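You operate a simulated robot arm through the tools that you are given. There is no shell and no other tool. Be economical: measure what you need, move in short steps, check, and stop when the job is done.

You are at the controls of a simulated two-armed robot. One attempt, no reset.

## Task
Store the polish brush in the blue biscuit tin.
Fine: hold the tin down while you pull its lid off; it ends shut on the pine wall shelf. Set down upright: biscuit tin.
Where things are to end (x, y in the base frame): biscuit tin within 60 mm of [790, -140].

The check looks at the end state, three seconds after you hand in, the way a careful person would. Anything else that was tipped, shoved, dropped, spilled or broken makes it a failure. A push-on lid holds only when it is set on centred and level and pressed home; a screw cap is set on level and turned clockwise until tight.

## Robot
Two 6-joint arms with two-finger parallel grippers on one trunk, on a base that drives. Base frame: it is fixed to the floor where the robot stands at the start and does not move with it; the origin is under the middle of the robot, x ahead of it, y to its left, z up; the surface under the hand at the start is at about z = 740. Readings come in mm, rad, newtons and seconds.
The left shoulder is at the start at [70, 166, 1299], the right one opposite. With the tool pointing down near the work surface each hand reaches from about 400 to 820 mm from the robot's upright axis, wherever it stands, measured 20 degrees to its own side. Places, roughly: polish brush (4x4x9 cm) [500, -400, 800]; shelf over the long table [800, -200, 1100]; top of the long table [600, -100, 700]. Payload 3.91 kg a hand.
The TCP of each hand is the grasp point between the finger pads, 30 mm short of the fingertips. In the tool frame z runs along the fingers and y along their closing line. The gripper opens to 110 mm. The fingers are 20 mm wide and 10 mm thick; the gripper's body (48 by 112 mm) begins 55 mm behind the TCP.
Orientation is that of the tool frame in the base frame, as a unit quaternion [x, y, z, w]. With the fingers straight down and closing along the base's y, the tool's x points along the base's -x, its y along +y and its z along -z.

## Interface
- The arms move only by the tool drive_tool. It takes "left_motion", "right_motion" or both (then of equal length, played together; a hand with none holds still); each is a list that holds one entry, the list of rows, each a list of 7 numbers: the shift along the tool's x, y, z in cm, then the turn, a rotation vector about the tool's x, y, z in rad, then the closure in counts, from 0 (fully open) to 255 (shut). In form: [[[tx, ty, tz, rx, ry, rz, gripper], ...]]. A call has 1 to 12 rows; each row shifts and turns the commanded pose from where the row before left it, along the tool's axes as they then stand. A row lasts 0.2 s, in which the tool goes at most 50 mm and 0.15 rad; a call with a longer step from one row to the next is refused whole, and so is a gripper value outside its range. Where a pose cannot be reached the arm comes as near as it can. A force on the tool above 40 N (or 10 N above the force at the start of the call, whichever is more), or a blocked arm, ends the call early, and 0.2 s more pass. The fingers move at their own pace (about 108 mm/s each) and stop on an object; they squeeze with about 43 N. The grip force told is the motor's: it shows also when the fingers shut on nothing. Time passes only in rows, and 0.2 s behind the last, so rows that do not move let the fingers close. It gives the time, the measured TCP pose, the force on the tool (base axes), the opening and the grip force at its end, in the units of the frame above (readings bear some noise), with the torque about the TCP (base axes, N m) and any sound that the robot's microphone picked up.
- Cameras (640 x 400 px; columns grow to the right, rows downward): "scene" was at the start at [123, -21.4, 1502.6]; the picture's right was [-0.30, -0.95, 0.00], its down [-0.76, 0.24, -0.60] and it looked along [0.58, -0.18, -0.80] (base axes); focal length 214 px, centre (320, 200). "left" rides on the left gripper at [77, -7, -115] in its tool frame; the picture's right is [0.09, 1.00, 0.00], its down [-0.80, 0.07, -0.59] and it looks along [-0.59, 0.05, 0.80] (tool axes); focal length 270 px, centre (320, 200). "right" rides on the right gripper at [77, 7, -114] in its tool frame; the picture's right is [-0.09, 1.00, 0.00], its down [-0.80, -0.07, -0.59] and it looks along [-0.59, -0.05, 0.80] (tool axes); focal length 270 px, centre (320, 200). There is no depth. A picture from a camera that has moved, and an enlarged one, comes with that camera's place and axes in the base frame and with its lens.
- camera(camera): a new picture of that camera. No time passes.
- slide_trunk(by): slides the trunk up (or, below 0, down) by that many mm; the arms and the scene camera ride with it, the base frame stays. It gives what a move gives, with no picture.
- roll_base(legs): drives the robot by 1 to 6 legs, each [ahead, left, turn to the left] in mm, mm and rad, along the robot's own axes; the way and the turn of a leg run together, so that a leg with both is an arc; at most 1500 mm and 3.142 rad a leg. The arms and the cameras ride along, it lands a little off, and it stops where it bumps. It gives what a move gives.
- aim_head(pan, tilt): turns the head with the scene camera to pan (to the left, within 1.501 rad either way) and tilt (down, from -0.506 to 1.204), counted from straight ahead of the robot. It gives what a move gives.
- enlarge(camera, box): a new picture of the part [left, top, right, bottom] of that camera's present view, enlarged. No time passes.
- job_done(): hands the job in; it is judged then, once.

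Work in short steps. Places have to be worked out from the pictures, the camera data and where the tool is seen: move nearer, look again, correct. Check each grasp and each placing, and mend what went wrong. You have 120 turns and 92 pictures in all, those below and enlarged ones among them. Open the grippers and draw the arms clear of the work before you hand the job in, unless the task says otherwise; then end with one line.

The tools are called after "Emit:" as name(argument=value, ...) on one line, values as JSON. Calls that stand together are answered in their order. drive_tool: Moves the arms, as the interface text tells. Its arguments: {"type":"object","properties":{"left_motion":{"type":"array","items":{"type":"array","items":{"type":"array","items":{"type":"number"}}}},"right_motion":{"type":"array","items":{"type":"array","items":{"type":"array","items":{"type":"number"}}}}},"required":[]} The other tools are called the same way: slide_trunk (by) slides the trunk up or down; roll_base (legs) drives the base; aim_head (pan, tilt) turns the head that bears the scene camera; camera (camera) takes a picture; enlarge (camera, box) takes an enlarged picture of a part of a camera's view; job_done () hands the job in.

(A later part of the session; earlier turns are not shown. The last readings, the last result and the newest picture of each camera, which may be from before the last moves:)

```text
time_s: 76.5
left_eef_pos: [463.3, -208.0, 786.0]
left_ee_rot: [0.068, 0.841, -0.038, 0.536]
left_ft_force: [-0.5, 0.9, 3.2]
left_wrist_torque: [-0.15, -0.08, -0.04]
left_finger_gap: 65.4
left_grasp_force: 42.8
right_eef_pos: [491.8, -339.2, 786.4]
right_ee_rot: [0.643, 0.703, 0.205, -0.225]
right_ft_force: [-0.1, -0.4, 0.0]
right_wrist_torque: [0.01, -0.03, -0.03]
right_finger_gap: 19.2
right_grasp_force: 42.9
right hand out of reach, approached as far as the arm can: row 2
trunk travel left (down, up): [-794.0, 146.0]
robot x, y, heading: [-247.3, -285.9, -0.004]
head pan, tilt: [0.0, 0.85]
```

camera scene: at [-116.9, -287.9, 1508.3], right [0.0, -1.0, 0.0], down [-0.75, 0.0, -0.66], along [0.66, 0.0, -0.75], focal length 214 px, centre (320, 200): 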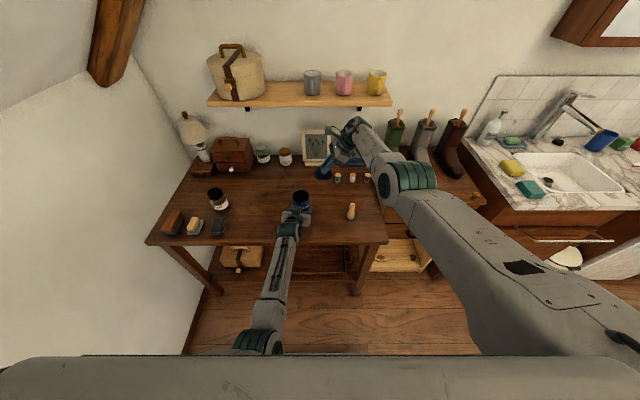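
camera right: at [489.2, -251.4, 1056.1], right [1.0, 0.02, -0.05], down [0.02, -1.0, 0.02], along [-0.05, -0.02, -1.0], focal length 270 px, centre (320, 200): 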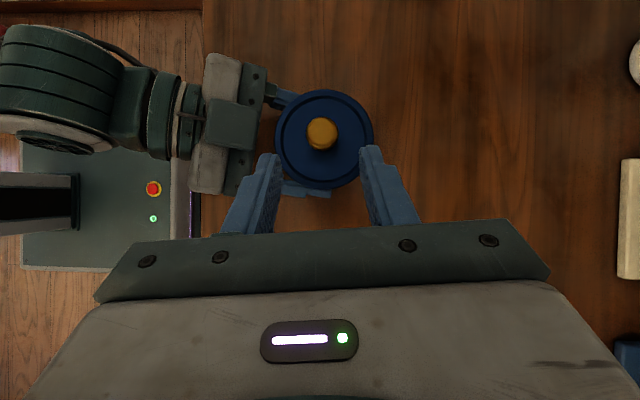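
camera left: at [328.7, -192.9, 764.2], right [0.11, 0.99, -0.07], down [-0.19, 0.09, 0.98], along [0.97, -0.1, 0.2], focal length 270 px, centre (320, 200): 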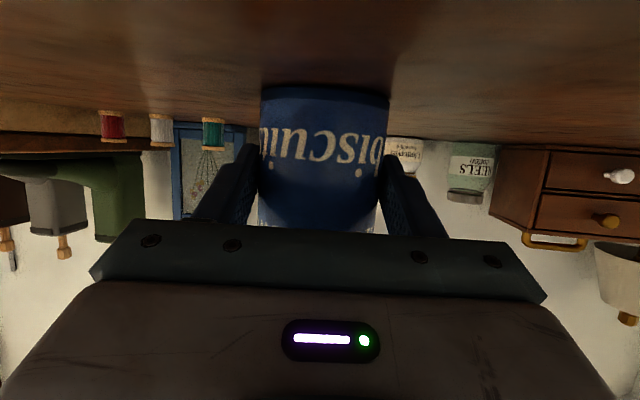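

Emit:
drive_tool(right_motion=[[[-0.25, -0.11, 0.19, 0, 0, 0, 255], [-0.25, -0.11, 0.19, 0, 0, 0, 255]]])

Emit:
enlarge(camera="scene", box=[300, 180, 360, 218])

```text
time_s: 77.1
left_eef_pos: [462.9, -206.3, 786.2]
left_ee_rot: [0.066, 0.841, -0.037, 0.536]
left_ft_force: [0.4, 0.1, -1.6]
left_wrist_torque: [-0.02, 0.06, 0.01]
left_finger_gap: 65.2
left_grasp_force: 42.7
right_eef_pos: [490.1, -340.6, 785.5]
right_ee_rot: [0.643, 0.703, 0.206, -0.224]
right_ft_force: [3.3, 2.6, 11.8]
right_wrist_torque: [-0.19, -0.04, 0.06]
right_finger_gap: 19.3
right_grasp_force: 42.9
trunk travel left (down, up): [-794.0, 146.0]
robot x, y, heading: [-243.2, -290.2, -0.002]
head pan, tilt: [0.0, 0.85]
```

```text
10.53 times, centred on (330, 199) of scene
camera zoom: at [-118.2, -286.6, 1508.6], right [0.0, -1.0, 0.0], down [-0.75, 0.0, -0.66], along [0.66, 0.0, -0.75], focal length 2258 px, centre (215, 210)
```

zoom: 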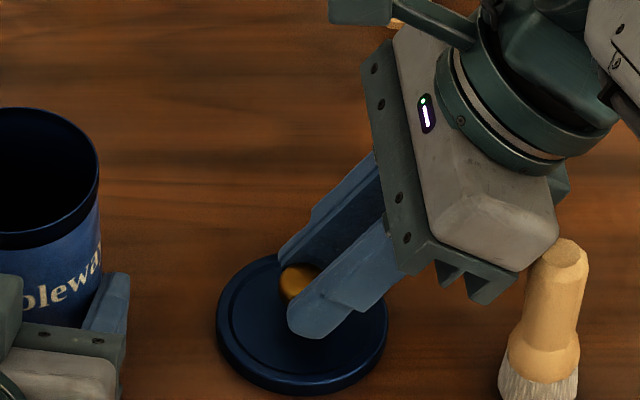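

Contact: the lid rests on the table at (490, -326). I'll release and go straight up, because the gripper body is close above the brush.

Emit:
drive_tool(right_motion=[[[0, 0, 0, 0, 0, 0, 200], [0, 0, 0, 0, 0, 0, 150], [1.16, 0, -1.62, 0, 0, 0, 150], [1.74, 0, -2.4, 0, 0, 0, 150], [2.3, 0, -3.2, 0, 0, 0, 150], [2.3, 0, -3.2, 0, 0, 0, 150]]])

Emit:
enlarge(camera="scene", box=[270, 160, 390, 235])

Emit:
camera(camera="right")

```text
time_s: 78.5
left_eef_pos: [463.2, -208.2, 786.2]
left_ee_rot: [0.067, 0.841, -0.038, 0.536]
left_ft_force: [0.5, 0.7, 3.4]
left_wrist_torque: [-0.12, -0.08, -0.02]
left_finger_gap: 65.3
left_grasp_force: 43.0
right_eef_pos: [533.8, -335.9, 889.9]
right_ee_rot: [0.643, 0.703, 0.204, -0.226]
right_ft_force: [0.1, 0.3, -0.7]
right_wrist_torque: [-0.03, 0.02, -0.02]
right_finger_gap: 45.4
right_grasp_force: 0.0
right hand out of reach, approached as far as the arm can: row 3, 4, 5, 6
trunk travel left (down, up): [-794.0, 146.0]
robot x, y, heading: [-247.6, -290.5, -0.002]
head pan, tilt: [0.0, 0.85]
```

```text
5.33 times, centred on (330, 198) of scene
camera zoom: at [-117.1, -287.8, 1508.2], right [0.0, -1.0, 0.0], down [-0.75, 0.0, -0.66], along [0.66, 0.0, -0.75], focal length 1144 px, centre (267, 213)
```

zoom: 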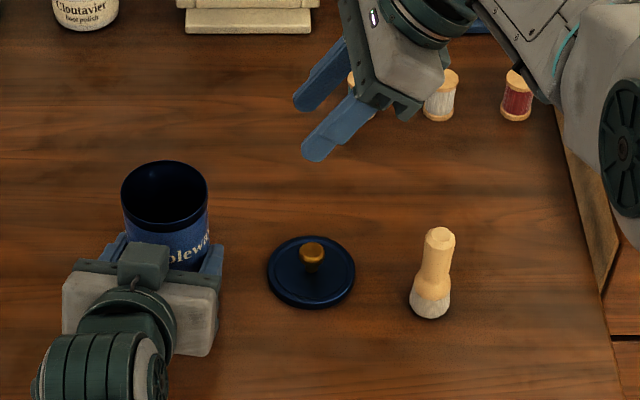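

```text
44 pictures are left
camera right: at [542.4, -339.9, 1028.0], right [1.0, 0.02, -0.06], down [0.02, -1.0, 0.02], along [-0.05, -0.02, -1.0], focal length 270 px, centre (320, 200)
```

right: 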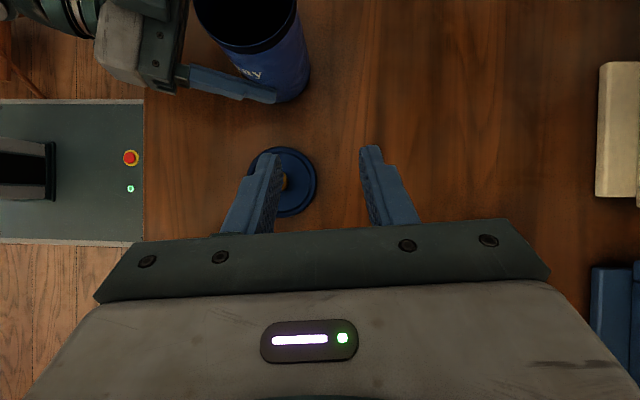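

The lid stands knob-up at (486, -324) and the brush at (458, -423). I'll move the right hand to a pre-grasp above and right of the brush top.

Emit:
drive_tool(right_motion=[[[-2.65, -2.1, -1.8, 0, 0, 0, 140], [-2.65, -2.1, -1.8, 0, 0, 0, 140], [-2.65, -2.1, -1.8, 0, 0, 0, 140], [-2.65, -2.1, -1.8, 0, 0, 0, 140]]])

Emit:
camera(camera="right")

Emit:
enlarge(camera="scene", box=[270, 160, 390, 235])

```text
time_s: 79.5
left_eef_pos: [463.5, -208.2, 785.9]
left_ee_rot: [0.067, 0.841, -0.037, 0.536]
left_ft_force: [-1.3, -1.2, 3.3]
left_wrist_torque: [-0.17, -0.04, -0.03]
left_finger_gap: 65.7
left_grasp_force: 43.5
right_eef_pos: [527.3, -472.0, 862.7]
right_ee_rot: [0.642, 0.703, 0.204, -0.227]
right_ft_force: [0.3, 0.2, 0.2]
right_wrist_torque: [0.01, 0.01, 0.01]
right_finger_gap: 49.5
right_grasp_force: 0.1
right hand out of reach, approached as far as the arm can: row 1, 2, 3, 4
trunk travel left (down, up): [-794.0, 146.0]
robot x, y, heading: [-247.2, -287.6, -0.004]
head pan, tilt: [0.0, 0.85]
```

```text
43 pictures are left
camera right: at [535.3, -475.6, 1000.6], right [1.0, 0.02, -0.05], down [0.02, -1.0, 0.02], along [-0.05, -0.02, -1.0], focal length 270 px, centre (320, 200)
```

right: 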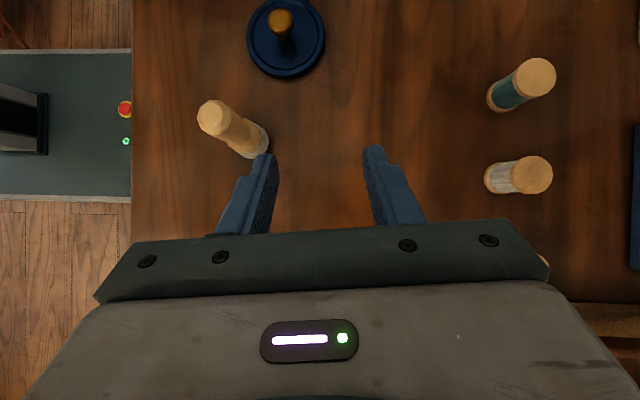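

```text
5.33 times, centred on (330, 198) of scene
camera zoom: at [-116.9, -289.5, 1508.3], right [0.0, -1.0, 0.0], down [-0.75, 0.0, -0.66], along [0.66, 0.0, -0.75], focal length 1144 px, centre (267, 213)
```

zoom: 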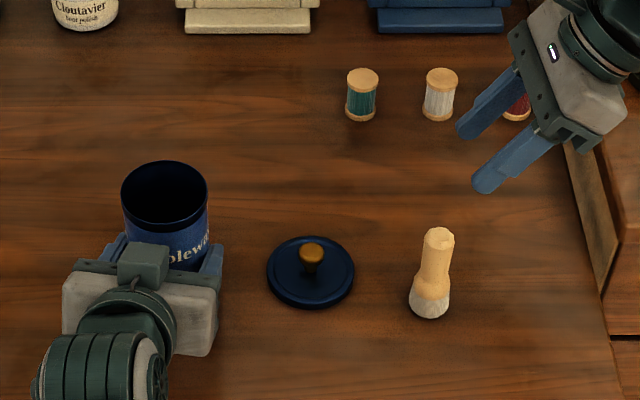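

The hand is limited towards the robot here. I'll try turning the yaw a little counter-clockwise and then moving back in x.

Emit:
drive_tool(right_motion=[[[0, 0, 0, 0, 0, -0.15, 140], [0, 0, 0, 0, 0, -0.15, 140], [-0.5, -2.9, 0, 0, 0, 0, 140], [-0.5, -2.9, 0, 0, 0, 0, 140]]])

```text
time_s: 80.5
left_eef_pos: [463.5, -207.4, 784.5]
left_ee_rot: [0.066, 0.841, -0.036, 0.536]
left_ft_force: [0.1, -0.8, 2.3]
left_wrist_torque: [-0.18, -0.11, -0.01]
left_finger_gap: 65.5
left_grasp_force: 43.5
right_eef_pos: [510.9, -502.1, 833.2]
right_ee_rot: [0.529, 0.792, 0.236, -0.193]
right_ft_force: [-1.1, 0.6, -0.1]
right_wrist_torque: [0.04, 0.02, -0.02]
right_finger_gap: 49.6
right_grasp_force: 0.0
right hand out of reach, approached as far as the arm can: row 3, 4
trunk travel left (down, up): [-794.0, 146.0]
robot x, y, heading: [-246.8, -288.4, 0.004]
head pan, tilt: [0.0, 0.85]
```

The numbers show the wrist at a constant 764 mm from the shoulder, so the elbow is straight (full reach, singular). I'll command a large retreat towards the shoulder to make the elbow bend.

Emit:
drive_tool(right_motion=[[[3.47, -3.42, -0.8, 0, 0, 0, 140], [3.47, -3.42, -0.8, 0, 0, 0, 140], [3.47, -3.42, -0.8, 0, 0, 0, 140], [3.47, -3.42, -0.8, 0, 0, 0, 140], [3.47, -3.42, -0.8, 0, 0, 0, 140]]])

```text
time_s: 81.7
left_eef_pos: [461.2, -206.9, 784.8]
left_ee_rot: [0.067, 0.841, -0.038, 0.536]
left_ft_force: [-1.6, -0.3, 1.9]
left_wrist_torque: [-0.11, 0.03, -0.03]
left_finger_gap: 65.3
left_grasp_force: 42.7
right_eef_pos: [292.5, -451.4, 922.0]
right_ee_rot: [0.531, 0.79, 0.239, -0.191]
right_ft_force: [0.2, -0.1, 0.4]
right_wrist_torque: [-0.01, -0.02, 0.01]
right_finger_gap: 49.6
right_grasp_force: 0.1
right hand out of reach, approached as far as the arm can: row 5
trunk travel left (down, up): [-794.0, 146.0]
robot x, y, heading: [-247.9, -286.9, -0.001]
head pan, tilt: [0.0, 0.85]
```

It came free. A quick look at the posture.

Emit:
camera(camera="scene")

```text
41 pictures are left
camera scene: at [-118.1, -287.8, 1508.4], right [0.0, -1.0, 0.0], down [-0.75, 0.0, -0.66], along [0.66, 0.0, -0.75], focal length 214 px, centre (320, 200)
```

scene: 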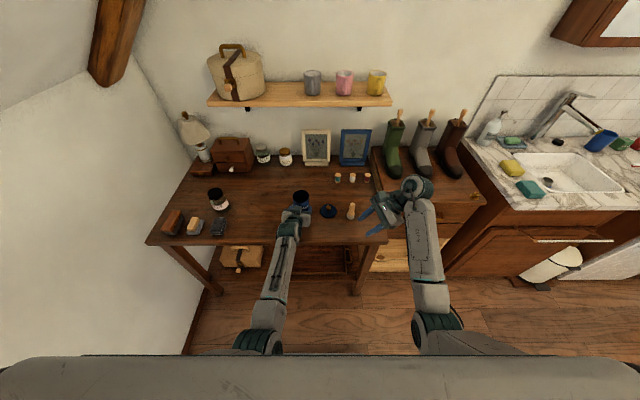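

The arm is elbow-down with good bend. I'll restore the level closing line and go to the brush pre-grasp.

Emit:
drive_tool(right_motion=[[[0, 0, 0, 0, 0, 0.15, 140], [0, 0, 0, 0, 0, 0.15, 140], [-1.2, 4.2, 0.2, 0, 0, 0, 140], [-1.2, 4.2, 0.2, 0, 0, 0, 140], [-1.2, 4.2, 0.2, 0, 0, 0, 140], [-1.2, 4.1, 0.2, 0, 0, 0, 140]]])

Emit:
camera(camera="right")

```text
time_s: 83.1
left_eef_pos: [463.4, -207.8, 784.9]
left_ee_rot: [0.066, 0.841, -0.037, 0.536]
left_ft_force: [2.8, -0.1, 3.5]
left_wrist_torque: [-0.15, -0.23, 0.11]
left_finger_gap: 65.3
left_grasp_force: 43.2
right_eef_pos: [464.6, -474.6, 885.8]
right_ee_rot: [0.643, 0.702, 0.205, -0.226]
right_ft_force: [0.5, -0.7, 0.5]
right_wrist_torque: [0.0, 0.0, -0.01]
right_finger_gap: 49.8
right_grasp_force: 0.0
trunk travel left (down, up): [-794.0, 146.0]
robot x, y, heading: [-247.2, -287.9, -0.001]
head pan, tilt: [0.0, 0.85]
```

```text
40 pictures are left
camera right: at [472.6, -477.9, 1024.3], right [1.0, 0.02, -0.05], down [0.02, -1.0, 0.02], along [-0.05, -0.02, -1.0], focal length 270 px, centre (320, 200)
```

right: 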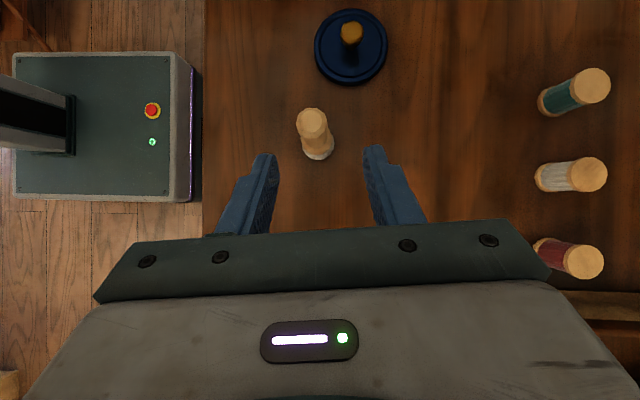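

The brush top is at (456, -424) with its axis near (457, -425). I'll advance along the fingers to grasp the top of the handle.

Emit:
drive_tool(right_motion=[[[0.1, -0.35, 2, 0, 0, 0, 140], [0.1, 0, 2, 0, 0, 0, 140], [0, 0, 2, 0, 0, 0, 140]]])

Emit:
camera(camera="right")

Emit:
enlarge(camera="scene", box=[320, 180, 400, 230])

```text
time_s: 83.9
left_eef_pos: [463.7, -208.0, 784.0]
left_ee_rot: [0.067, 0.841, -0.037, 0.536]
left_ft_force: [-1.0, -0.5, 2.6]
left_wrist_torque: [-0.12, -0.01, -0.03]
left_finger_gap: 65.1
left_grasp_force: 43.0
right_eef_pos: [457.2, -438.1, 838.2]
right_ee_rot: [0.642, 0.703, 0.206, -0.226]
right_ft_force: [-0.1, 1.1, 1.5]
right_wrist_torque: [0.02, 0.02, -0.01]
right_finger_gap: 49.5
right_grasp_force: 0.0
trunk travel left (down, up): [-794.0, 146.0]
robot x, y, heading: [-248.6, -287.6, -0.004]
head pan, tilt: [0.0, 0.85]
```

```text
39 pictures are left
camera right: at [465.3, -441.0, 976.4], right [1.0, 0.02, -0.05], down [0.02, -1.0, 0.02], along [-0.05, -0.02, -1.0], focal length 270 px, centre (320, 200)
```

right: 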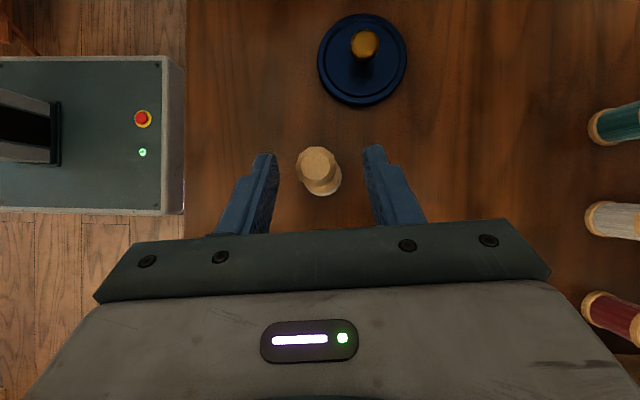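

```text
8.00 times, centred on (360, 205) of scene
camera zoom: at [-117.0, -288.0, 1508.3], right [0.0, -1.0, 0.0], down [-0.75, 0.0, -0.66], along [0.66, 0.0, -0.75], focal length 1716 px, centre (0, 160)
```

zoom: 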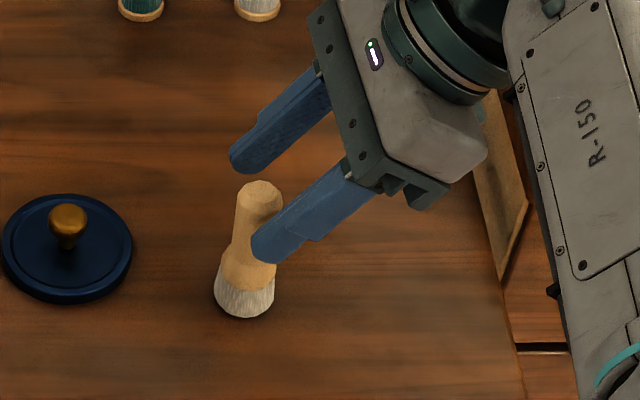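

Aligned. I'll close on the handle and lift slightly.

Emit:
drive_tool(right_motion=[[[0, 0, 0, 0, 0, 0, 190], [0, 0, 0, 0, 0, 0, 255], [0, 0, 0, 0, 0, 0, 255], [1.16, 0, -1.62, 0, 0, 0, 255], [1.74, 0, -2.44, 0, 0, 0, 255]]])

Emit:
enlarge(camera="scene", box=[320, 160, 400, 220])

```text
time_s: 85.1
left_eef_pos: [463.9, -207.4, 786.5]
left_ee_rot: [0.067, 0.841, -0.037, 0.536]
left_ft_force: [-0.5, -0.9, 3.0]
left_wrist_torque: [-0.11, -0.04, 0.0]
left_finger_gap: 65.0
left_grasp_force: 43.1
right_eef_pos: [455.1, -437.7, 887.8]
right_ee_rot: [0.643, 0.702, 0.205, -0.226]
right_ft_force: [-0.7, -0.3, -0.4]
right_wrist_torque: [-0.03, 0.0, -0.02]
right_finger_gap: 21.9
right_grasp_force: 42.6
trunk travel left (down, up): [-794.0, 146.0]
robot x, y, heading: [-243.8, -287.7, -0.002]
head pan, tilt: [0.0, 0.85]
```

```text
6.67 times, centred on (360, 190) of scene
camera zoom: at [-117.0, -287.9, 1508.3], right [0.0, -1.0, 0.0], down [-0.75, 0.0, -0.66], along [0.66, 0.0, -0.75], focal length 1430 px, centre (53, 267)
```

zoom: 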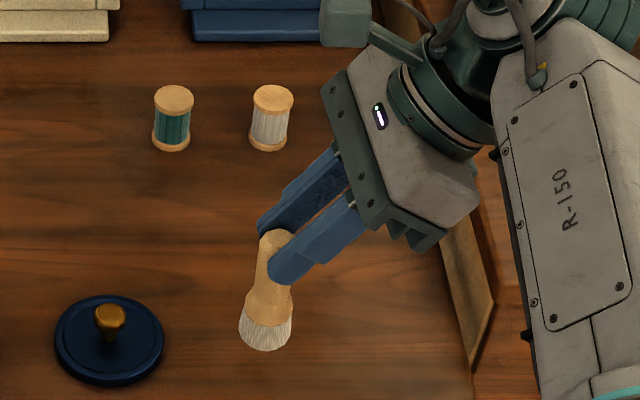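

The brush is held upright. I'll raise it and carry it in toward the tin, stopping short to check.

Emit:
drive_tool(right_motion=[[[1.74, 0, -2.44, 0, 0, 0, 255], [1.74, 0, -2.44, 0, 0, 0, 255], [3.1, 0.6, 1.6, 0, 0, 0, 255], [3.1, 0.6, 1.6, 0, 0, 0, 255], [3.1, 0.6, 1.6, 0, 0, 0, 255], [3.1, 0.6, 1.6, 0, 0, 0, 255]]])

```text
time_s: 86.5
left_eef_pos: [463.8, -207.8, 785.1]
left_ee_rot: [0.067, 0.841, -0.038, 0.536]
left_ft_force: [-0.7, 1.3, 2.1]
left_wrist_torque: [-0.1, -0.06, 0.0]
left_finger_gap: 65.0
left_grasp_force: 42.8
right_eef_pos: [468.7, -294.8, 968.9]
right_ee_rot: [0.643, 0.703, 0.204, -0.225]
right_ft_force: [0.4, -0.3, -0.1]
right_wrist_torque: [-0.02, 0.01, 0.01]
right_finger_gap: 21.8
right_grasp_force: 43.2
trunk travel left (down, up): [-794.0, 146.0]
robot x, y, heading: [-249.9, -294.4, -0.008]
head pan, tilt: [0.0, 0.85]
```

No limits on the way. I'll continue the last 70 mm to over the tin opening.

Emit:
drive_tool(right_motion=[[[1.9, 0.7, 1.3, 0, 0, 0, 255], [1.9, 0.7, 1.3, 0, 0, 0, 255], [1.8, 0.7, 1.3, 0, 0, 0, 255]]])

Emit:
camera(camera="right")

Emit:
enlarge(camera="scene", box=[260, 150, 340, 210])

```text
time_s: 87.3
left_eef_pos: [463.4, -207.8, 785.3]
left_ee_rot: [0.067, 0.841, -0.038, 0.536]
left_ft_force: [-0.3, 0.3, 2.3]
left_wrist_torque: [-0.09, -0.01, -0.02]
left_finger_gap: 65.3
left_grasp_force: 42.8
right_eef_pos: [483.3, -226.0, 968.8]
right_ee_rot: [0.643, 0.703, 0.205, -0.225]
right_ft_force: [-1.0, 0.5, -0.6]
right_wrist_torque: [-0.01, 0.01, 0.01]
right_finger_gap: 21.7
right_grasp_force: 42.7
trunk travel left (down, up): [-794.0, 146.0]
robot x, y, heading: [-247.6, -286.8, -0.002]
head pan, tilt: [0.0, 0.85]
```

```text
36 pictures are left
camera right: at [491.9, -230.1, 1107.5], right [1.0, 0.02, -0.05], down [0.02, -1.0, 0.02], along [-0.05, -0.02, -1.0], focal length 270 px, centre (320, 200)
```

right: 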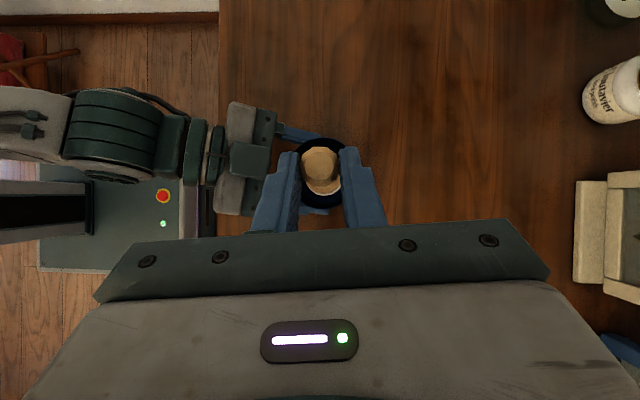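

```text
6.67 times, centred on (300, 180) of scene
camera zoom: at [-116.9, -287.3, 1508.3], right [0.0, -1.0, 0.0], down [-0.75, 0.0, -0.66], along [0.66, 0.0, -0.75], focal length 1430 px, centre (453, 333)
```

zoom: 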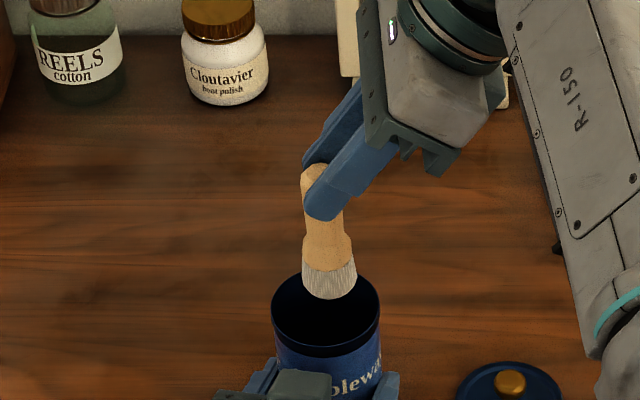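

The brush axis is at about (484.5, -212) and the opening at (481.5, -209). I'll shift 3 mm each way and lower the brush into the tin.

Emit:
drive_tool(right_motion=[[[0.26, -0.27, 0.19, 0, 0, 0, 255], [-1.16, 0, 1.62, 0, 0, 0, 255], [-1.16, 0, 1.62, 0, 0, 0, 255], [-1.16, 0, 1.62, 0, 0, 0, 255], [-1.16, 0, 1.62, 0, 0, 0, 255]]])

Emit:
camera(camera="right")

Emit:
enlarge(camera="scene", box=[260, 150, 340, 210])

```text
time_s: 88.5
left_eef_pos: [461.9, -206.6, 785.4]
left_ee_rot: [0.067, 0.841, -0.037, 0.536]
left_ft_force: [-0.2, -0.4, 2.2]
left_wrist_torque: [-0.15, -0.08, 0.01]
left_finger_gap: 65.6
left_grasp_force: 43.4
right_eef_pos: [480.3, -225.9, 889.2]
right_ee_rot: [0.644, 0.702, 0.205, -0.225]
right_ft_force: [0.1, -0.9, -0.5]
right_wrist_torque: [0.02, 0.01, -0.01]
right_finger_gap: 21.9
right_grasp_force: 43.0
trunk travel left (down, up): [-794.0, 146.0]
robot x, y, heading: [-246.4, -285.7, -0.0]
head pan, tilt: [0.0, 0.85]
```

```text
34 pictures are left
camera right: at [488.3, -228.4, 1028.0], right [1.0, 0.02, -0.05], down [0.02, -1.0, 0.02], along [-0.05, -0.02, -1.0], focal length 270 px, centre (320, 200)
```

right: 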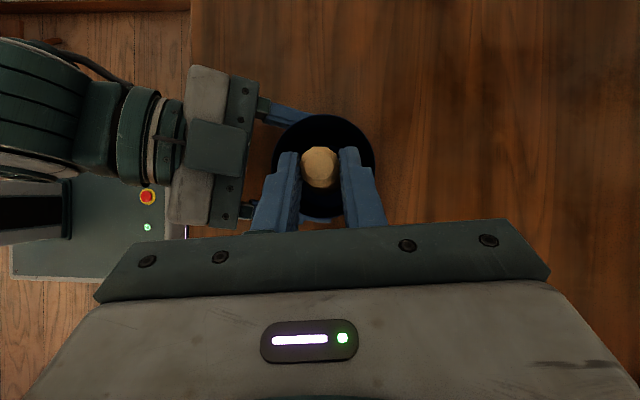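

```text
6.67 times, centred on (300, 180) of scene
camera zoom: at [-116.8, -287.9, 1508.3], right [0.0, -1.0, 0.0], down [-0.75, 0.0, -0.66], along [0.66, 0.0, -0.75], focal length 1430 px, centre (453, 333)
```

zoom: 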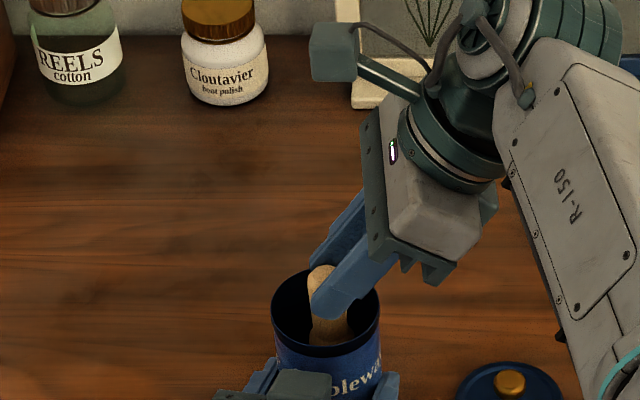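

The brush is in the mouth of the tin. I'll lower it further in small steps until it nearly touches the floor.

Emit:
drive_tool(right_motion=[[[-0.58, 0, 0.81, 0, 0, 0, 255], [-0.58, 0, 0.81, 0, 0, 0, 255], [-0.58, 0, 0.81, 0, 0, 0, 255], [-0.58, 0, 0.81, 0, 0, 0, 255]]])

Emit:
camera(camera="right")

```text
time_s: 89.5
left_eef_pos: [462.5, -205.3, 786.8]
left_ee_rot: [0.068, 0.841, -0.037, 0.536]
left_ft_force: [-1.7, -4.6, 7.0]
left_wrist_torque: [-0.24, 0.03, -0.16]
left_finger_gap: 65.5
left_grasp_force: 43.1
right_eef_pos: [483.2, -225.3, 859.3]
right_ee_rot: [0.64, 0.704, 0.207, -0.226]
right_ft_force: [-1.4, 2.2, 4.4]
right_wrist_torque: [-0.02, 0.07, 0.02]
right_finger_gap: 21.9
right_grasp_force: 43.0
trunk travel left (down, up): [-794.0, 146.0]
robot x, y, heading: [-247.7, -288.5, -0.006]
head pan, tilt: [0.0, 0.85]
stopped in row 4 (right hand): the force on the tool passed its limit at 49 N (the readings are from after the stop); the commanded pose is now the measured one
```

```text
32 pictures are left
camera right: at [489.3, -228.1, 997.7], right [1.0, 0.02, -0.05], down [0.02, -1.0, 0.01], along [-0.05, -0.02, -1.0], focal length 270 px, centre (320, 200)
```

right: 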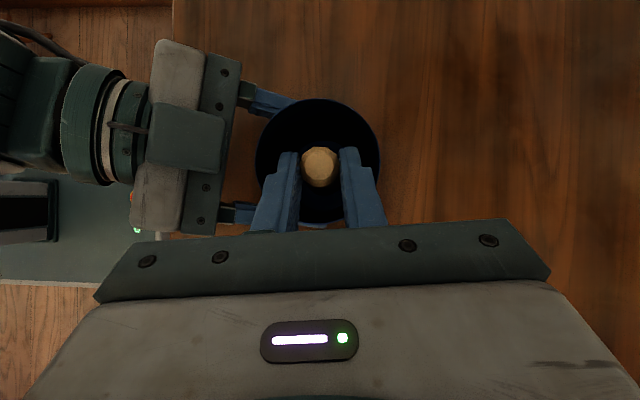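

The brush touched something at TCP z 859. I'll open just a little and see whether it settles.

Emit:
drive_tool(right_motion=[[[0, 0, 0, 0, 0, 0, 188], [0, 0, 0, 0, 0, 0, 188]]])

Emit:
camera(camera="right")

Emit:
enlarge(camera="scene", box=[270, 160, 330, 205])

```text
time_s: 90.1
left_eef_pos: [463.2, -206.7, 785.8]
left_ee_rot: [0.067, 0.841, -0.036, 0.536]
left_ft_force: [9.4, -3.0, 2.1]
left_wrist_torque: [-0.05, 0.32, 0.0]
left_finger_gap: 65.3
left_grasp_force: 43.7
right_eef_pos: [481.8, -224.5, 859.4]
right_ee_rot: [0.64, 0.704, 0.208, -0.226]
right_ft_force: [-8.9, 3.2, 10.1]
right_wrist_torque: [-0.05, 0.07, 0.16]
right_finger_gap: 23.7
right_grasp_force: 0.0
trunk travel left (down, up): [-794.0, 146.0]
robot x, y, heading: [-246.3, -290.9, -0.002]
head pan, tilt: [0.0, 0.85]
```

```text
31 pictures are left
camera right: at [489.2, -227.9, 997.6], right [1.0, 0.02, -0.05], down [0.02, -1.0, 0.01], along [-0.05, -0.02, -1.0], focal length 270 px, centre (320, 200)
```

right: 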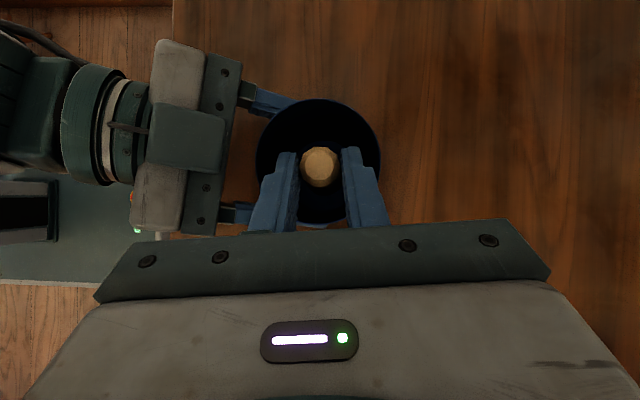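

```text
8.89 times, centred on (300, 182) of scene
camera zoom: at [-118.8, -288.2, 1508.6], right [0.0, -1.0, 0.0], down [-0.75, 0.0, -0.66], along [0.66, 0.0, -0.75], focal length 1906 px, centre (498, 356)
```

zoom: 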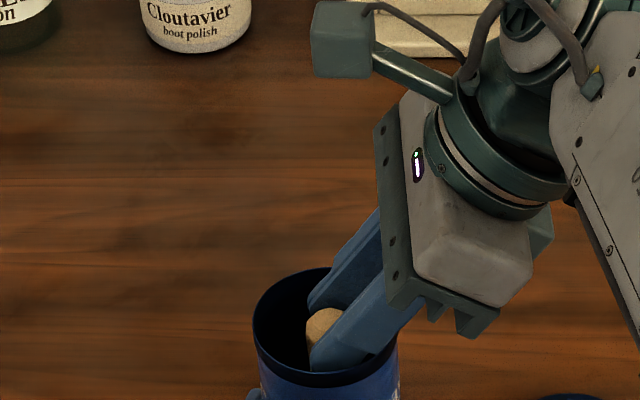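

The fingers are jammed against the inner rim, which is what stopped them. I'll rise slowly so they can open and let the brush drop the last bit inside the tin.

Emit:
drive_tool(right_motion=[[[0.29, 0.1, -0.41, 0, 0, 0, 192], [0.29, 0, -0.41, 0, 0, 0, 192], [0.29, 0, -0.41, 0, 0, 0, 190], [0, 0, 0, 0, 0, 0, 188]]])

Emit:
enlarge(camera="scene", box=[270, 160, 330, 205])

Emit:
camera(camera="right")

```text
time_s: 91.1
left_eef_pos: [463.8, -207.4, 786.3]
left_ee_rot: [0.067, 0.84, -0.037, 0.537]
left_ft_force: [2.6, 1.7, 10.0]
left_wrist_torque: [-0.29, -0.45, 0.11]
left_finger_gap: 65.4
left_grasp_force: 42.7
right_eef_pos: [484.2, -224.9, 873.0]
right_ee_rot: [0.642, 0.704, 0.207, -0.224]
right_ft_force: [0.0, 0.0, -0.6]
right_wrist_torque: [0.0, 0.03, -0.04]
right_finger_gap: 28.9
right_grasp_force: 0.1
trunk travel left (down, up): [-794.0, 146.0]
robot x, y, heading: [-247.5, -288.0, -0.003]
head pan, tilt: [0.0, 0.85]
```

```text
8.89 times, centred on (300, 182) of scene
camera zoom: at [-117.8, -287.8, 1508.4], right [0.0, -1.0, 0.0], down [-0.75, 0.0, -0.66], along [0.66, 0.0, -0.75], focal length 1906 px, centre (498, 356)
```

zoom: 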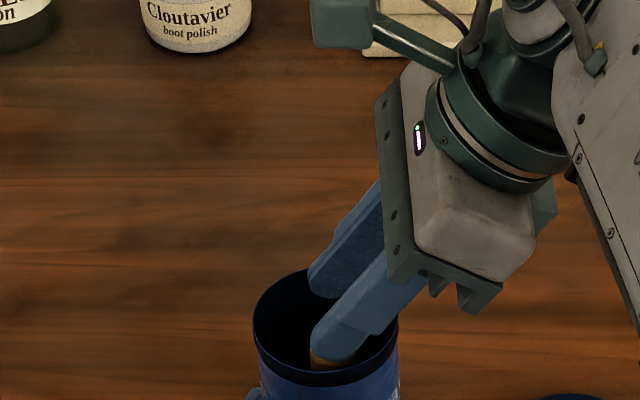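

```text
28 pictures are left
camera right: at [491.0, -228.6, 1011.5], right [1.0, 0.02, -0.05], down [0.02, -1.0, 0.02], along [-0.05, -0.02, -1.0], focal length 270 px, centre (320, 200)
```

right: 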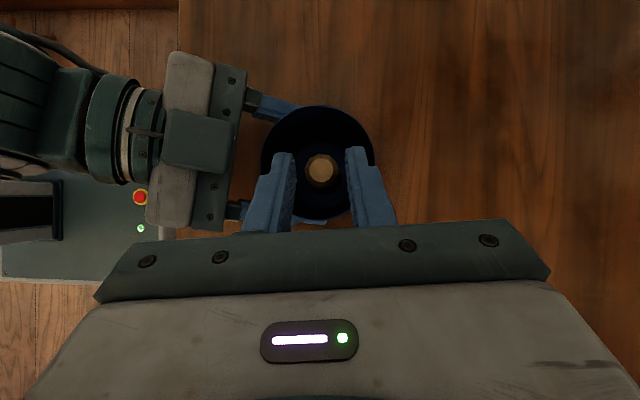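

The brush stands inside the tin, below the rim. I'll rise clear and go back over the lid.

Emit:
drive_tool(right_motion=[[[1.4, 0, -1.96, 0, 0, 0, 188], [1.68, 0, -2.35, 0, 0, 0, 150], [1.16, 0, -1.62, 0, 0, 0, 150], [-2.5, -0.28, -1.8, 0, 0, 0, 150], [-2.5, -0.28, -1.8, 0, 0, 0, 150], [-2.5, -0.28, -1.8, 0, 0, 0, 150], [-2.5, -0.28, -1.8, 0, 0, 0, 150], [-1.6, 0.2, 2.3, 0, 0, 0, 150], [-1.6, 0.2, 2.3, 0, 0, 0, 150], [-1.6, 0.1, 2.3, 0, 0, 0, 150]]])

Emit:
camera(camera="right")

```text
time_s: 93.3
left_eef_pos: [461.3, -208.2, 786.5]
left_ee_rot: [0.067, 0.84, -0.037, 0.537]
left_ft_force: [3.0, 0.8, 12.6]
left_wrist_torque: [-0.41, -0.6, 0.1]
left_finger_gap: 65.3
left_grasp_force: 43.1
right_eef_pos: [489.2, -348.5, 862.2]
right_ee_rot: [0.641, 0.704, 0.207, -0.225]
right_ft_force: [0.5, -0.2, -0.7]
right_wrist_torque: [-0.01, 0.01, 0.02]
right_finger_gap: 45.3
right_grasp_force: 0.0
trunk travel left (down, up): [-794.0, 146.0]
robot x, y, heading: [-248.8, -286.1, -0.009]
head pan, tilt: [0.0, 0.85]
```

```text
27 pictures are left
camera right: at [496.4, -351.0, 1000.8], right [1.0, 0.02, -0.05], down [0.02, -1.0, 0.02], along [-0.05, -0.02, -1.0], focal length 270 px, centre (320, 200)
```

right: 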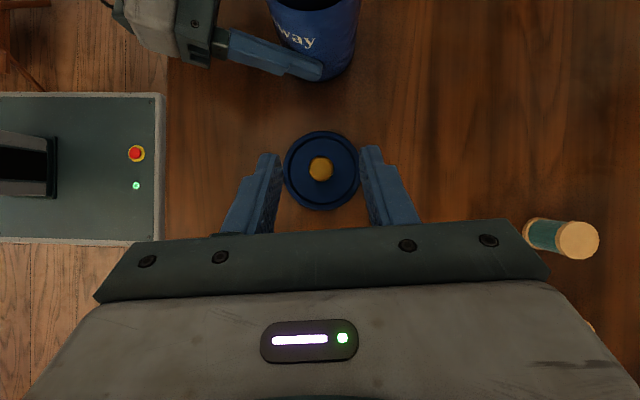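

The knob is at about (485, -329). I'll descend to the same relative grip pose as before.

Emit:
drive_tool(right_motion=[[[-1.3, -0.3, 2.15, 0, 0, 0, 150], [-1.3, 0, 2.15, 0, 0, 0, 150], [-1.3, 0, 2.1, 0, 0, 0, 150]]])

Emit:
enlarge(camera="right", box=[220, 60, 420, 240])

Emit:
enlarge(camera="scene", box=[295, 175, 365, 225])

```text
time_s: 94.1
left_eef_pos: [462.4, -206.5, 786.4]
left_ee_rot: [0.068, 0.84, -0.038, 0.537]
left_ft_force: [3.2, 0.0, 14.1]
left_wrist_torque: [-0.46, -0.61, 0.08]
left_finger_gap: 65.2
left_grasp_force: 42.9
right_eef_pos: [484.6, -340.9, 786.6]
right_ee_rot: [0.641, 0.704, 0.208, -0.225]
right_ft_force: [-0.5, 0.0, 0.3]
right_wrist_torque: [0.0, 0.0, 0.03]
right_finger_gap: 45.3
right_grasp_force: 0.0
trunk travel left (down, up): [-794.0, 146.0]
robot x, y, heading: [-247.1, -285.4, -0.005]
head pan, tilt: [0.0, 0.85]
```

```text
2.22 times, centred on (320, 150) of right
camera zoom: at [492.6, -345.4, 925.5], right [1.0, 0.02, -0.05], down [0.02, -1.0, 0.02], along [-0.05, -0.02, -1.0], focal length 601 px, centre (320, 311)
```

zoom: 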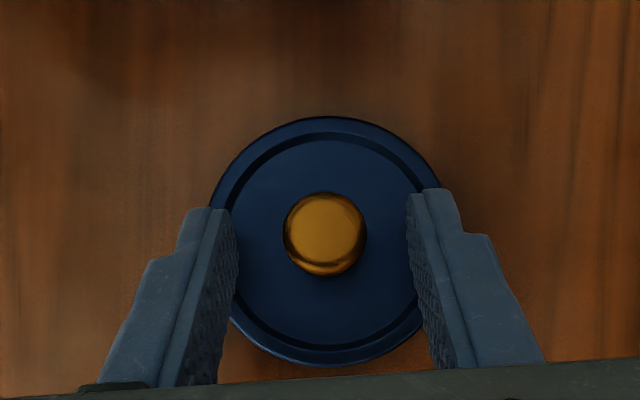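

```text
8.00 times, centred on (330, 200) of scene
camera zoom: at [-118.7, -288.1, 1508.5], right [0.0, -1.0, 0.0], down [-0.75, 0.0, -0.66], along [0.66, 0.0, -0.75], focal length 1716 px, centre (240, 200)
```

zoom: 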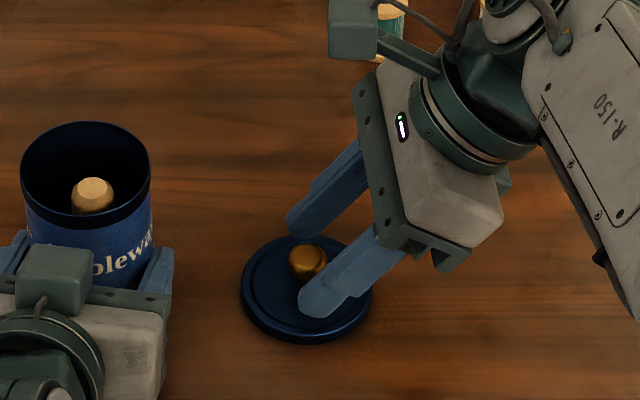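

The same relative view as the first grip. I'll close and lift the lid.

Emit:
drive_tool(right_motion=[[[0, 0, 0, 0, 0, 0, 200], [0, 0, 0, 0, 0, 0, 255], [0, 0, 0, 0, 0, 0, 255], [1.74, 0, -2.44, 0, 0, 0, 255], [2.3, 0, -3.2, 0, 0, 0, 255], [2.3, 0, -3.2, 0, 0, 0, 255]]])

Emit:
drive_tool(right_motion=[[[2.3, 0, -3.2, 0, 0, 0, 255], [1.74, 0, -2.44, 0, 0, 0, 255], [2.4, 0.3, 1.7, 0, 0, 0, 255], [2.4, 0.3, 1.7, 0, 0, 0, 255], [2.4, 0.3, 1.7, 0, 0, 0, 255], [2.4, 0.3, 1.7, 0, 0, 0, 255]]])

Emit:
enlarge(camera="scene", box=[260, 140, 340, 200])

```text
time_s: 95.5
left_eef_pos: [461.9, -206.9, 785.6]
left_ee_rot: [0.067, 0.841, -0.037, 0.536]
left_ft_force: [0.9, 0.5, 14.1]
left_wrist_torque: [-0.45, -0.54, 0.06]
left_finger_gap: 65.2
left_grasp_force: 43.8
right_eef_pos: [484.9, -339.3, 895.9]
right_ee_rot: [0.641, 0.704, 0.206, -0.226]
right_ft_force: [0.4, 0.8, -0.3]
right_wrist_torque: [-0.01, -0.02, 0.0]
right_finger_gap: 19.5
right_grasp_force: 42.7
trunk travel left (down, up): [-794.0, 146.0]
robot x, y, heading: [-249.0, -290.5, -0.002]
head pan, tilt: [0.0, 0.85]
```

```text
time_s: 96.9
left_eef_pos: [463.9, -206.7, 785.5]
left_ee_rot: [0.067, 0.841, -0.037, 0.536]
left_ft_force: [0.7, 1.3, 13.2]
left_wrist_torque: [-0.43, -0.48, 0.03]
left_finger_gap: 65.4
left_grasp_force: 42.8
right_eef_pos: [486.5, -223.4, 965.9]
right_ee_rot: [0.641, 0.704, 0.207, -0.225]
right_ft_force: [-0.2, 0.7, -0.4]
right_wrist_torque: [0.0, 0.0, 0.0]
right_finger_gap: 19.7
right_grasp_force: 42.4
trunk travel left (down, up): [-794.0, 146.0]
robot x, y, heading: [-245.2, -291.0, -0.007]
head pan, tilt: [0.0, 0.85]
```

```text
6.67 times, centred on (300, 170) of scene
camera zoom: at [-118.9, -287.4, 1508.5], right [0.0, -1.0, 0.0], down [-0.75, 0.0, -0.66], along [0.66, 0.0, -0.75], focal length 1430 px, centre (453, 400)
```

zoom: 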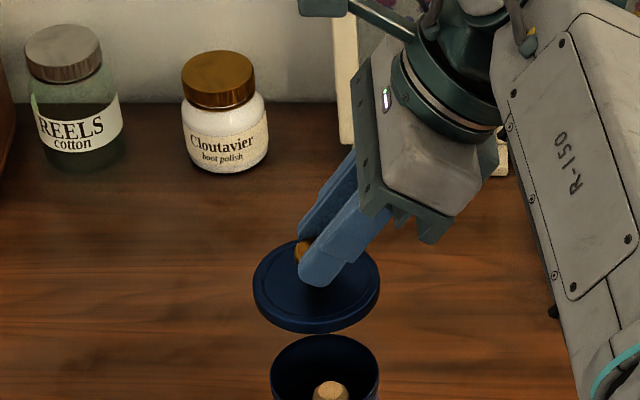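

The lid is held level. I'll move to the original x, y and come down to 25 mm above the seat to check alignment.

Emit:
drive_tool(right_motion=[[[-1.45, -0.48, 2.05, 0, 0, 0, 255], [-1.45, 0, 2.05, 0, 0, 0, 255], [0, 0, 0, 0, 0, 0, 255]]])

Emit:
enlarge(camera="scene", box=[265, 155, 335, 210])

```text
time_s: 97.7
left_eef_pos: [461.6, -207.0, 784.6]
left_ee_rot: [0.068, 0.84, -0.038, 0.536]
left_ft_force: [-1.0, -0.6, 12.8]
left_wrist_torque: [-0.44, -0.45, 0.01]
left_finger_gap: 65.1
left_grasp_force: 43.1
right_eef_pos: [482.1, -223.7, 916.7]
right_ee_rot: [0.641, 0.704, 0.207, -0.225]
right_ft_force: [0.0, -0.4, -0.4]
right_wrist_torque: [-0.03, 0.0, -0.01]
right_finger_gap: 19.3
right_grasp_force: 43.6
trunk travel left (down, up): [-794.0, 146.0]
robot x, y, heading: [-245.7, -289.9, -0.003]
head pan, tilt: [0.0, 0.85]
```

```text
7.27 times, centred on (300, 182) of scene
camera zoom: at [-118.8, -288.1, 1508.5], right [0.0, -1.0, 0.0], down [-0.75, 0.0, -0.66], along [0.66, 0.0, -0.75], focal length 1560 px, centre (466, 327)
```

zoom: 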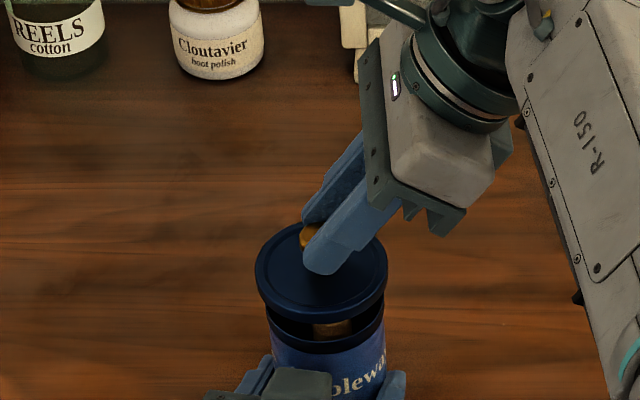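

The lid and rim line up within a couple of millimetres. I'll lower it gently until it seats.

Emit:
drive_tool(right_motion=[[[-0.35, 0, 0.49, 0, 0, 0, 255], [-0.35, 0, 0.49, 0, 0, 0, 255], [-0.29, 0, 0.41, 0, 0, 0, 255], [-0.17, 0, 0.24, 0, 0, 0, 255], [-0.17, 0, 0.24, 0, 0, 0, 255]]])

Emit:
enlarge(camera="scene", box=[265, 155, 335, 210])

```text
time_s: 98.9
left_eef_pos: [463.4, -207.2, 785.8]
left_ee_rot: [0.067, 0.841, -0.037, 0.535]
left_ft_force: [0.5, 0.6, 11.4]
left_wrist_torque: [-0.46, -0.37, 0.01]
left_finger_gap: 65.4
left_grasp_force: 42.8
right_eef_pos: [481.8, -222.9, 892.9]
right_ee_rot: [0.642, 0.703, 0.207, -0.224]
right_ft_force: [0.4, -1.3, 1.0]
right_wrist_torque: [0.02, 0.05, 0.0]
right_finger_gap: 19.2
right_grasp_force: 43.4
trunk travel left (down, up): [-794.0, 146.0]
robot x, y, heading: [-246.3, -286.6, -0.004]
head pan, tilt: [0.0, 0.85]
```

```text
7.27 times, centred on (300, 182) of scene
camera zoom: at [-118.8, -288.1, 1508.5], right [0.0, -1.0, 0.0], down [-0.75, 0.0, -0.66], along [0.66, 0.0, -0.75], focal length 1560 px, centre (466, 327)
```

zoom: 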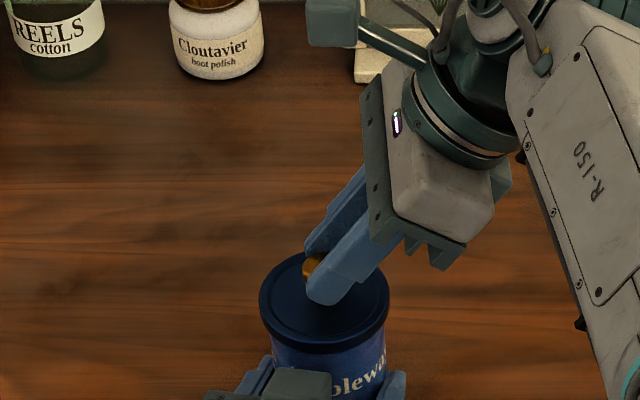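

The lid is down over the rim and level. I'll press it home in 2 mm steps.

Emit:
drive_tool(right_motion=[[[-0.12, 0, 0.16, 0, 0, 0, 255], [-0.12, 0, 0.16, 0, 0, 0, 255], [-0.12, 0, 0.16, 0, 0, 0, 255], [-0.12, 0, 0.16, 0, 0, 0, 255], [-0.12, 0, 0.16, 0, 0, 0, 255]]])

```text
time_s: 99.6
left_eef_pos: [461.3, -205.5, 784.5]
left_ee_rot: [0.068, 0.841, -0.037, 0.535]
left_ft_force: [0.7, -0.9, 5.8]
left_wrist_torque: [-0.34, 0.13, -0.11]
left_finger_gap: 65.5
left_grasp_force: 43.7
right_eef_pos: [480.9, -223.5, 892.6]
right_ee_rot: [0.639, 0.705, 0.21, -0.225]
right_ft_force: [-4.1, -0.3, 5.9]
right_wrist_torque: [-0.04, 0.07, 0.0]
right_finger_gap: 19.5
right_grasp_force: 42.7
trunk travel left (down, up): [-794.0, 146.0]
robot x, y, heading: [-247.7, -286.3, -0.004]
head pan, tilt: [0.0, 0.85]
stopped in row 3 (right hand): the force on the tool passed its limit at 43 N (the readings are from after the stop); the commanded pose is now the measured one
```

It reached 43 N without a snap. I'll press with one quicker, larger step.

Emit:
drive_tool(right_motion=[[[-0.7, 0, 0.97, 0, 0, 0, 255], [0, 0, 0, 0, 0, 0, 255]]])

Emit:
enlarge(camera="scene", box=[265, 155, 335, 210])

```text
time_s: 100.0
left_eef_pos: [462.9, -206.5, 785.4]
left_ee_rot: [0.067, 0.841, -0.036, 0.535]
left_ft_force: [1.5, 0.4, 3.0]
left_wrist_torque: [-0.32, 0.25, -0.09]
left_finger_gap: 65.3
left_grasp_force: 42.6
right_eef_pos: [482.8, -222.5, 893.7]
right_ee_rot: [0.638, 0.705, 0.213, -0.225]
right_ft_force: [-6.4, -3.5, 10.1]
right_wrist_torque: [-0.21, 0.08, 0.07]
right_finger_gap: 19.4
right_grasp_force: 43.4
trunk travel left (down, up): [-794.0, 146.0]
robot x, y, heading: [-246.3, -287.3, -0.003]
head pan, tilt: [0.0, 0.85]
stopped in row 1 (right hand): the force on the tool passed its limit at 48 N (the readings are from after the stop); the commanded pose is now the measured one
```

```text
7.27 times, centred on (300, 182) of scene
camera zoom: at [-119.2, -288.5, 1508.5], right [0.0, -1.0, 0.0], down [-0.75, 0.0, -0.66], along [0.66, 0.0, -0.75], focal length 1560 px, centre (466, 327)
```

zoom: 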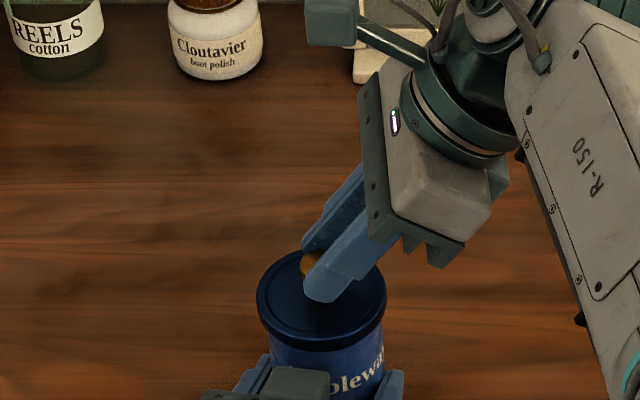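

No snap yet. I'll release the knob so the lid can self-centre, lift 40 mm and inspect how it sits.

Emit:
drive_tool(right_motion=[[[0, 0, 0, 0, 0, 0, 200], [0, 0, 0, 0, 0, 0, 150], [1.16, 0, -1.62, 0, 0, 0, 150], [1.74, 0, -2.44, 0, 0, 0, 150], [1.2, 0, -1.6, 0, 0, 0, 150]]])

Emit:
enlarge(camera="scene", box=[275, 165, 325, 205])

Emit:
camera(camera="right")

```text
time_s: 101.2
left_eef_pos: [463.3, -205.3, 785.1]
left_ee_rot: [0.066, 0.841, -0.035, 0.536]
left_ft_force: [1.5, -0.3, 11.9]
left_wrist_torque: [-0.23, -0.76, -0.03]
left_finger_gap: 65.3
left_grasp_force: 42.4
right_eef_pos: [483.0, -223.1, 961.1]
right_ee_rot: [0.638, 0.705, 0.212, -0.226]
right_ft_force: [-0.6, -0.3, -0.3]
right_wrist_torque: [-0.01, -0.02, -0.02]
right_finger_gap: 45.2
right_grasp_force: 0.1
trunk travel left (down, up): [-794.0, 146.0]
robot x, y, heading: [-248.7, -287.5, -0.004]
head pan, tilt: [0.0, 0.85]
heard: snap
```

```text
10.00 times, centred on (300, 185) of scene
camera zoom: at [-118.4, -288.4, 1508.5], right [0.0, -1.0, 0.0], down [-0.75, 0.0, -0.66], along [0.66, 0.0, -0.75], focal length 2145 px, centre (520, 350)
```

zoom: 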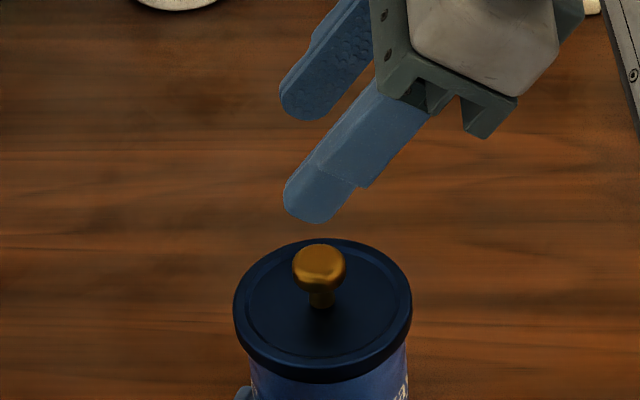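

```text
19 pictures are left
camera right: at [488.4, -226.9, 1099.6], right [1.0, 0.03, -0.04], down [0.03, -1.0, 0.01], along [-0.04, -0.01, -1.0], focal length 270 px, centre (320, 200)
```

right: 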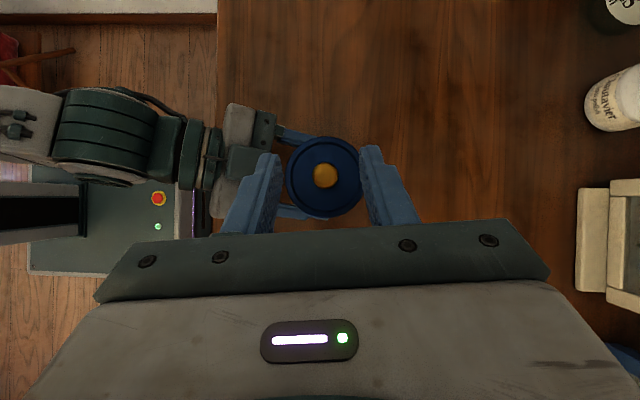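

A snap was heard as I released, so the lid probably popped home. To be sure, I'll shut the fingers and press straight down on the knob's top.

Emit:
drive_tool(right_motion=[[[0, 0, 0, 0, 0, 0, 255], [-0.8, 0, 1.55, 0, 0, 0, 255], [-0.83, 0.1, 1.58, 0, 0, 0, 255], [0, 0, 0, 0, 0, 0, 255]]])

Emit:
enlarge(camera="scene", box=[275, 165, 325, 205])

```text
time_s: 102.2
left_eef_pos: [463.5, -206.8, 786.5]
left_ee_rot: [0.067, 0.841, -0.036, 0.535]
left_ft_force: [5.4, -0.7, 16.1]
left_wrist_torque: [-0.39, -1.03, 0.02]
left_finger_gap: 65.4
left_grasp_force: 43.1
right_eef_pos: [483.0, -216.2, 927.0]
right_ee_rot: [0.638, 0.706, 0.211, -0.225]
right_ft_force: [0.0, 1.0, 0.7]
right_wrist_torque: [-0.01, -0.01, 0.0]
right_finger_gap: 0.0
right_grasp_force: 37.3
trunk travel left (down, up): [-794.0, 146.0]
robot x, y, heading: [-246.1, -288.9, -0.004]
head pan, tilt: [0.0, 0.85]
```

```text
10.00 times, centred on (300, 185) of scene
camera zoom: at [-118.5, -288.5, 1508.5], right [0.0, -1.0, 0.0], down [-0.75, 0.0, -0.66], along [0.66, 0.0, -0.75], focal length 2145 px, centre (520, 350)
```

zoom: 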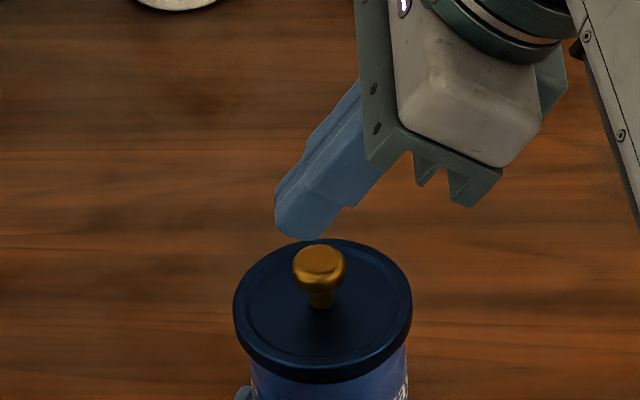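

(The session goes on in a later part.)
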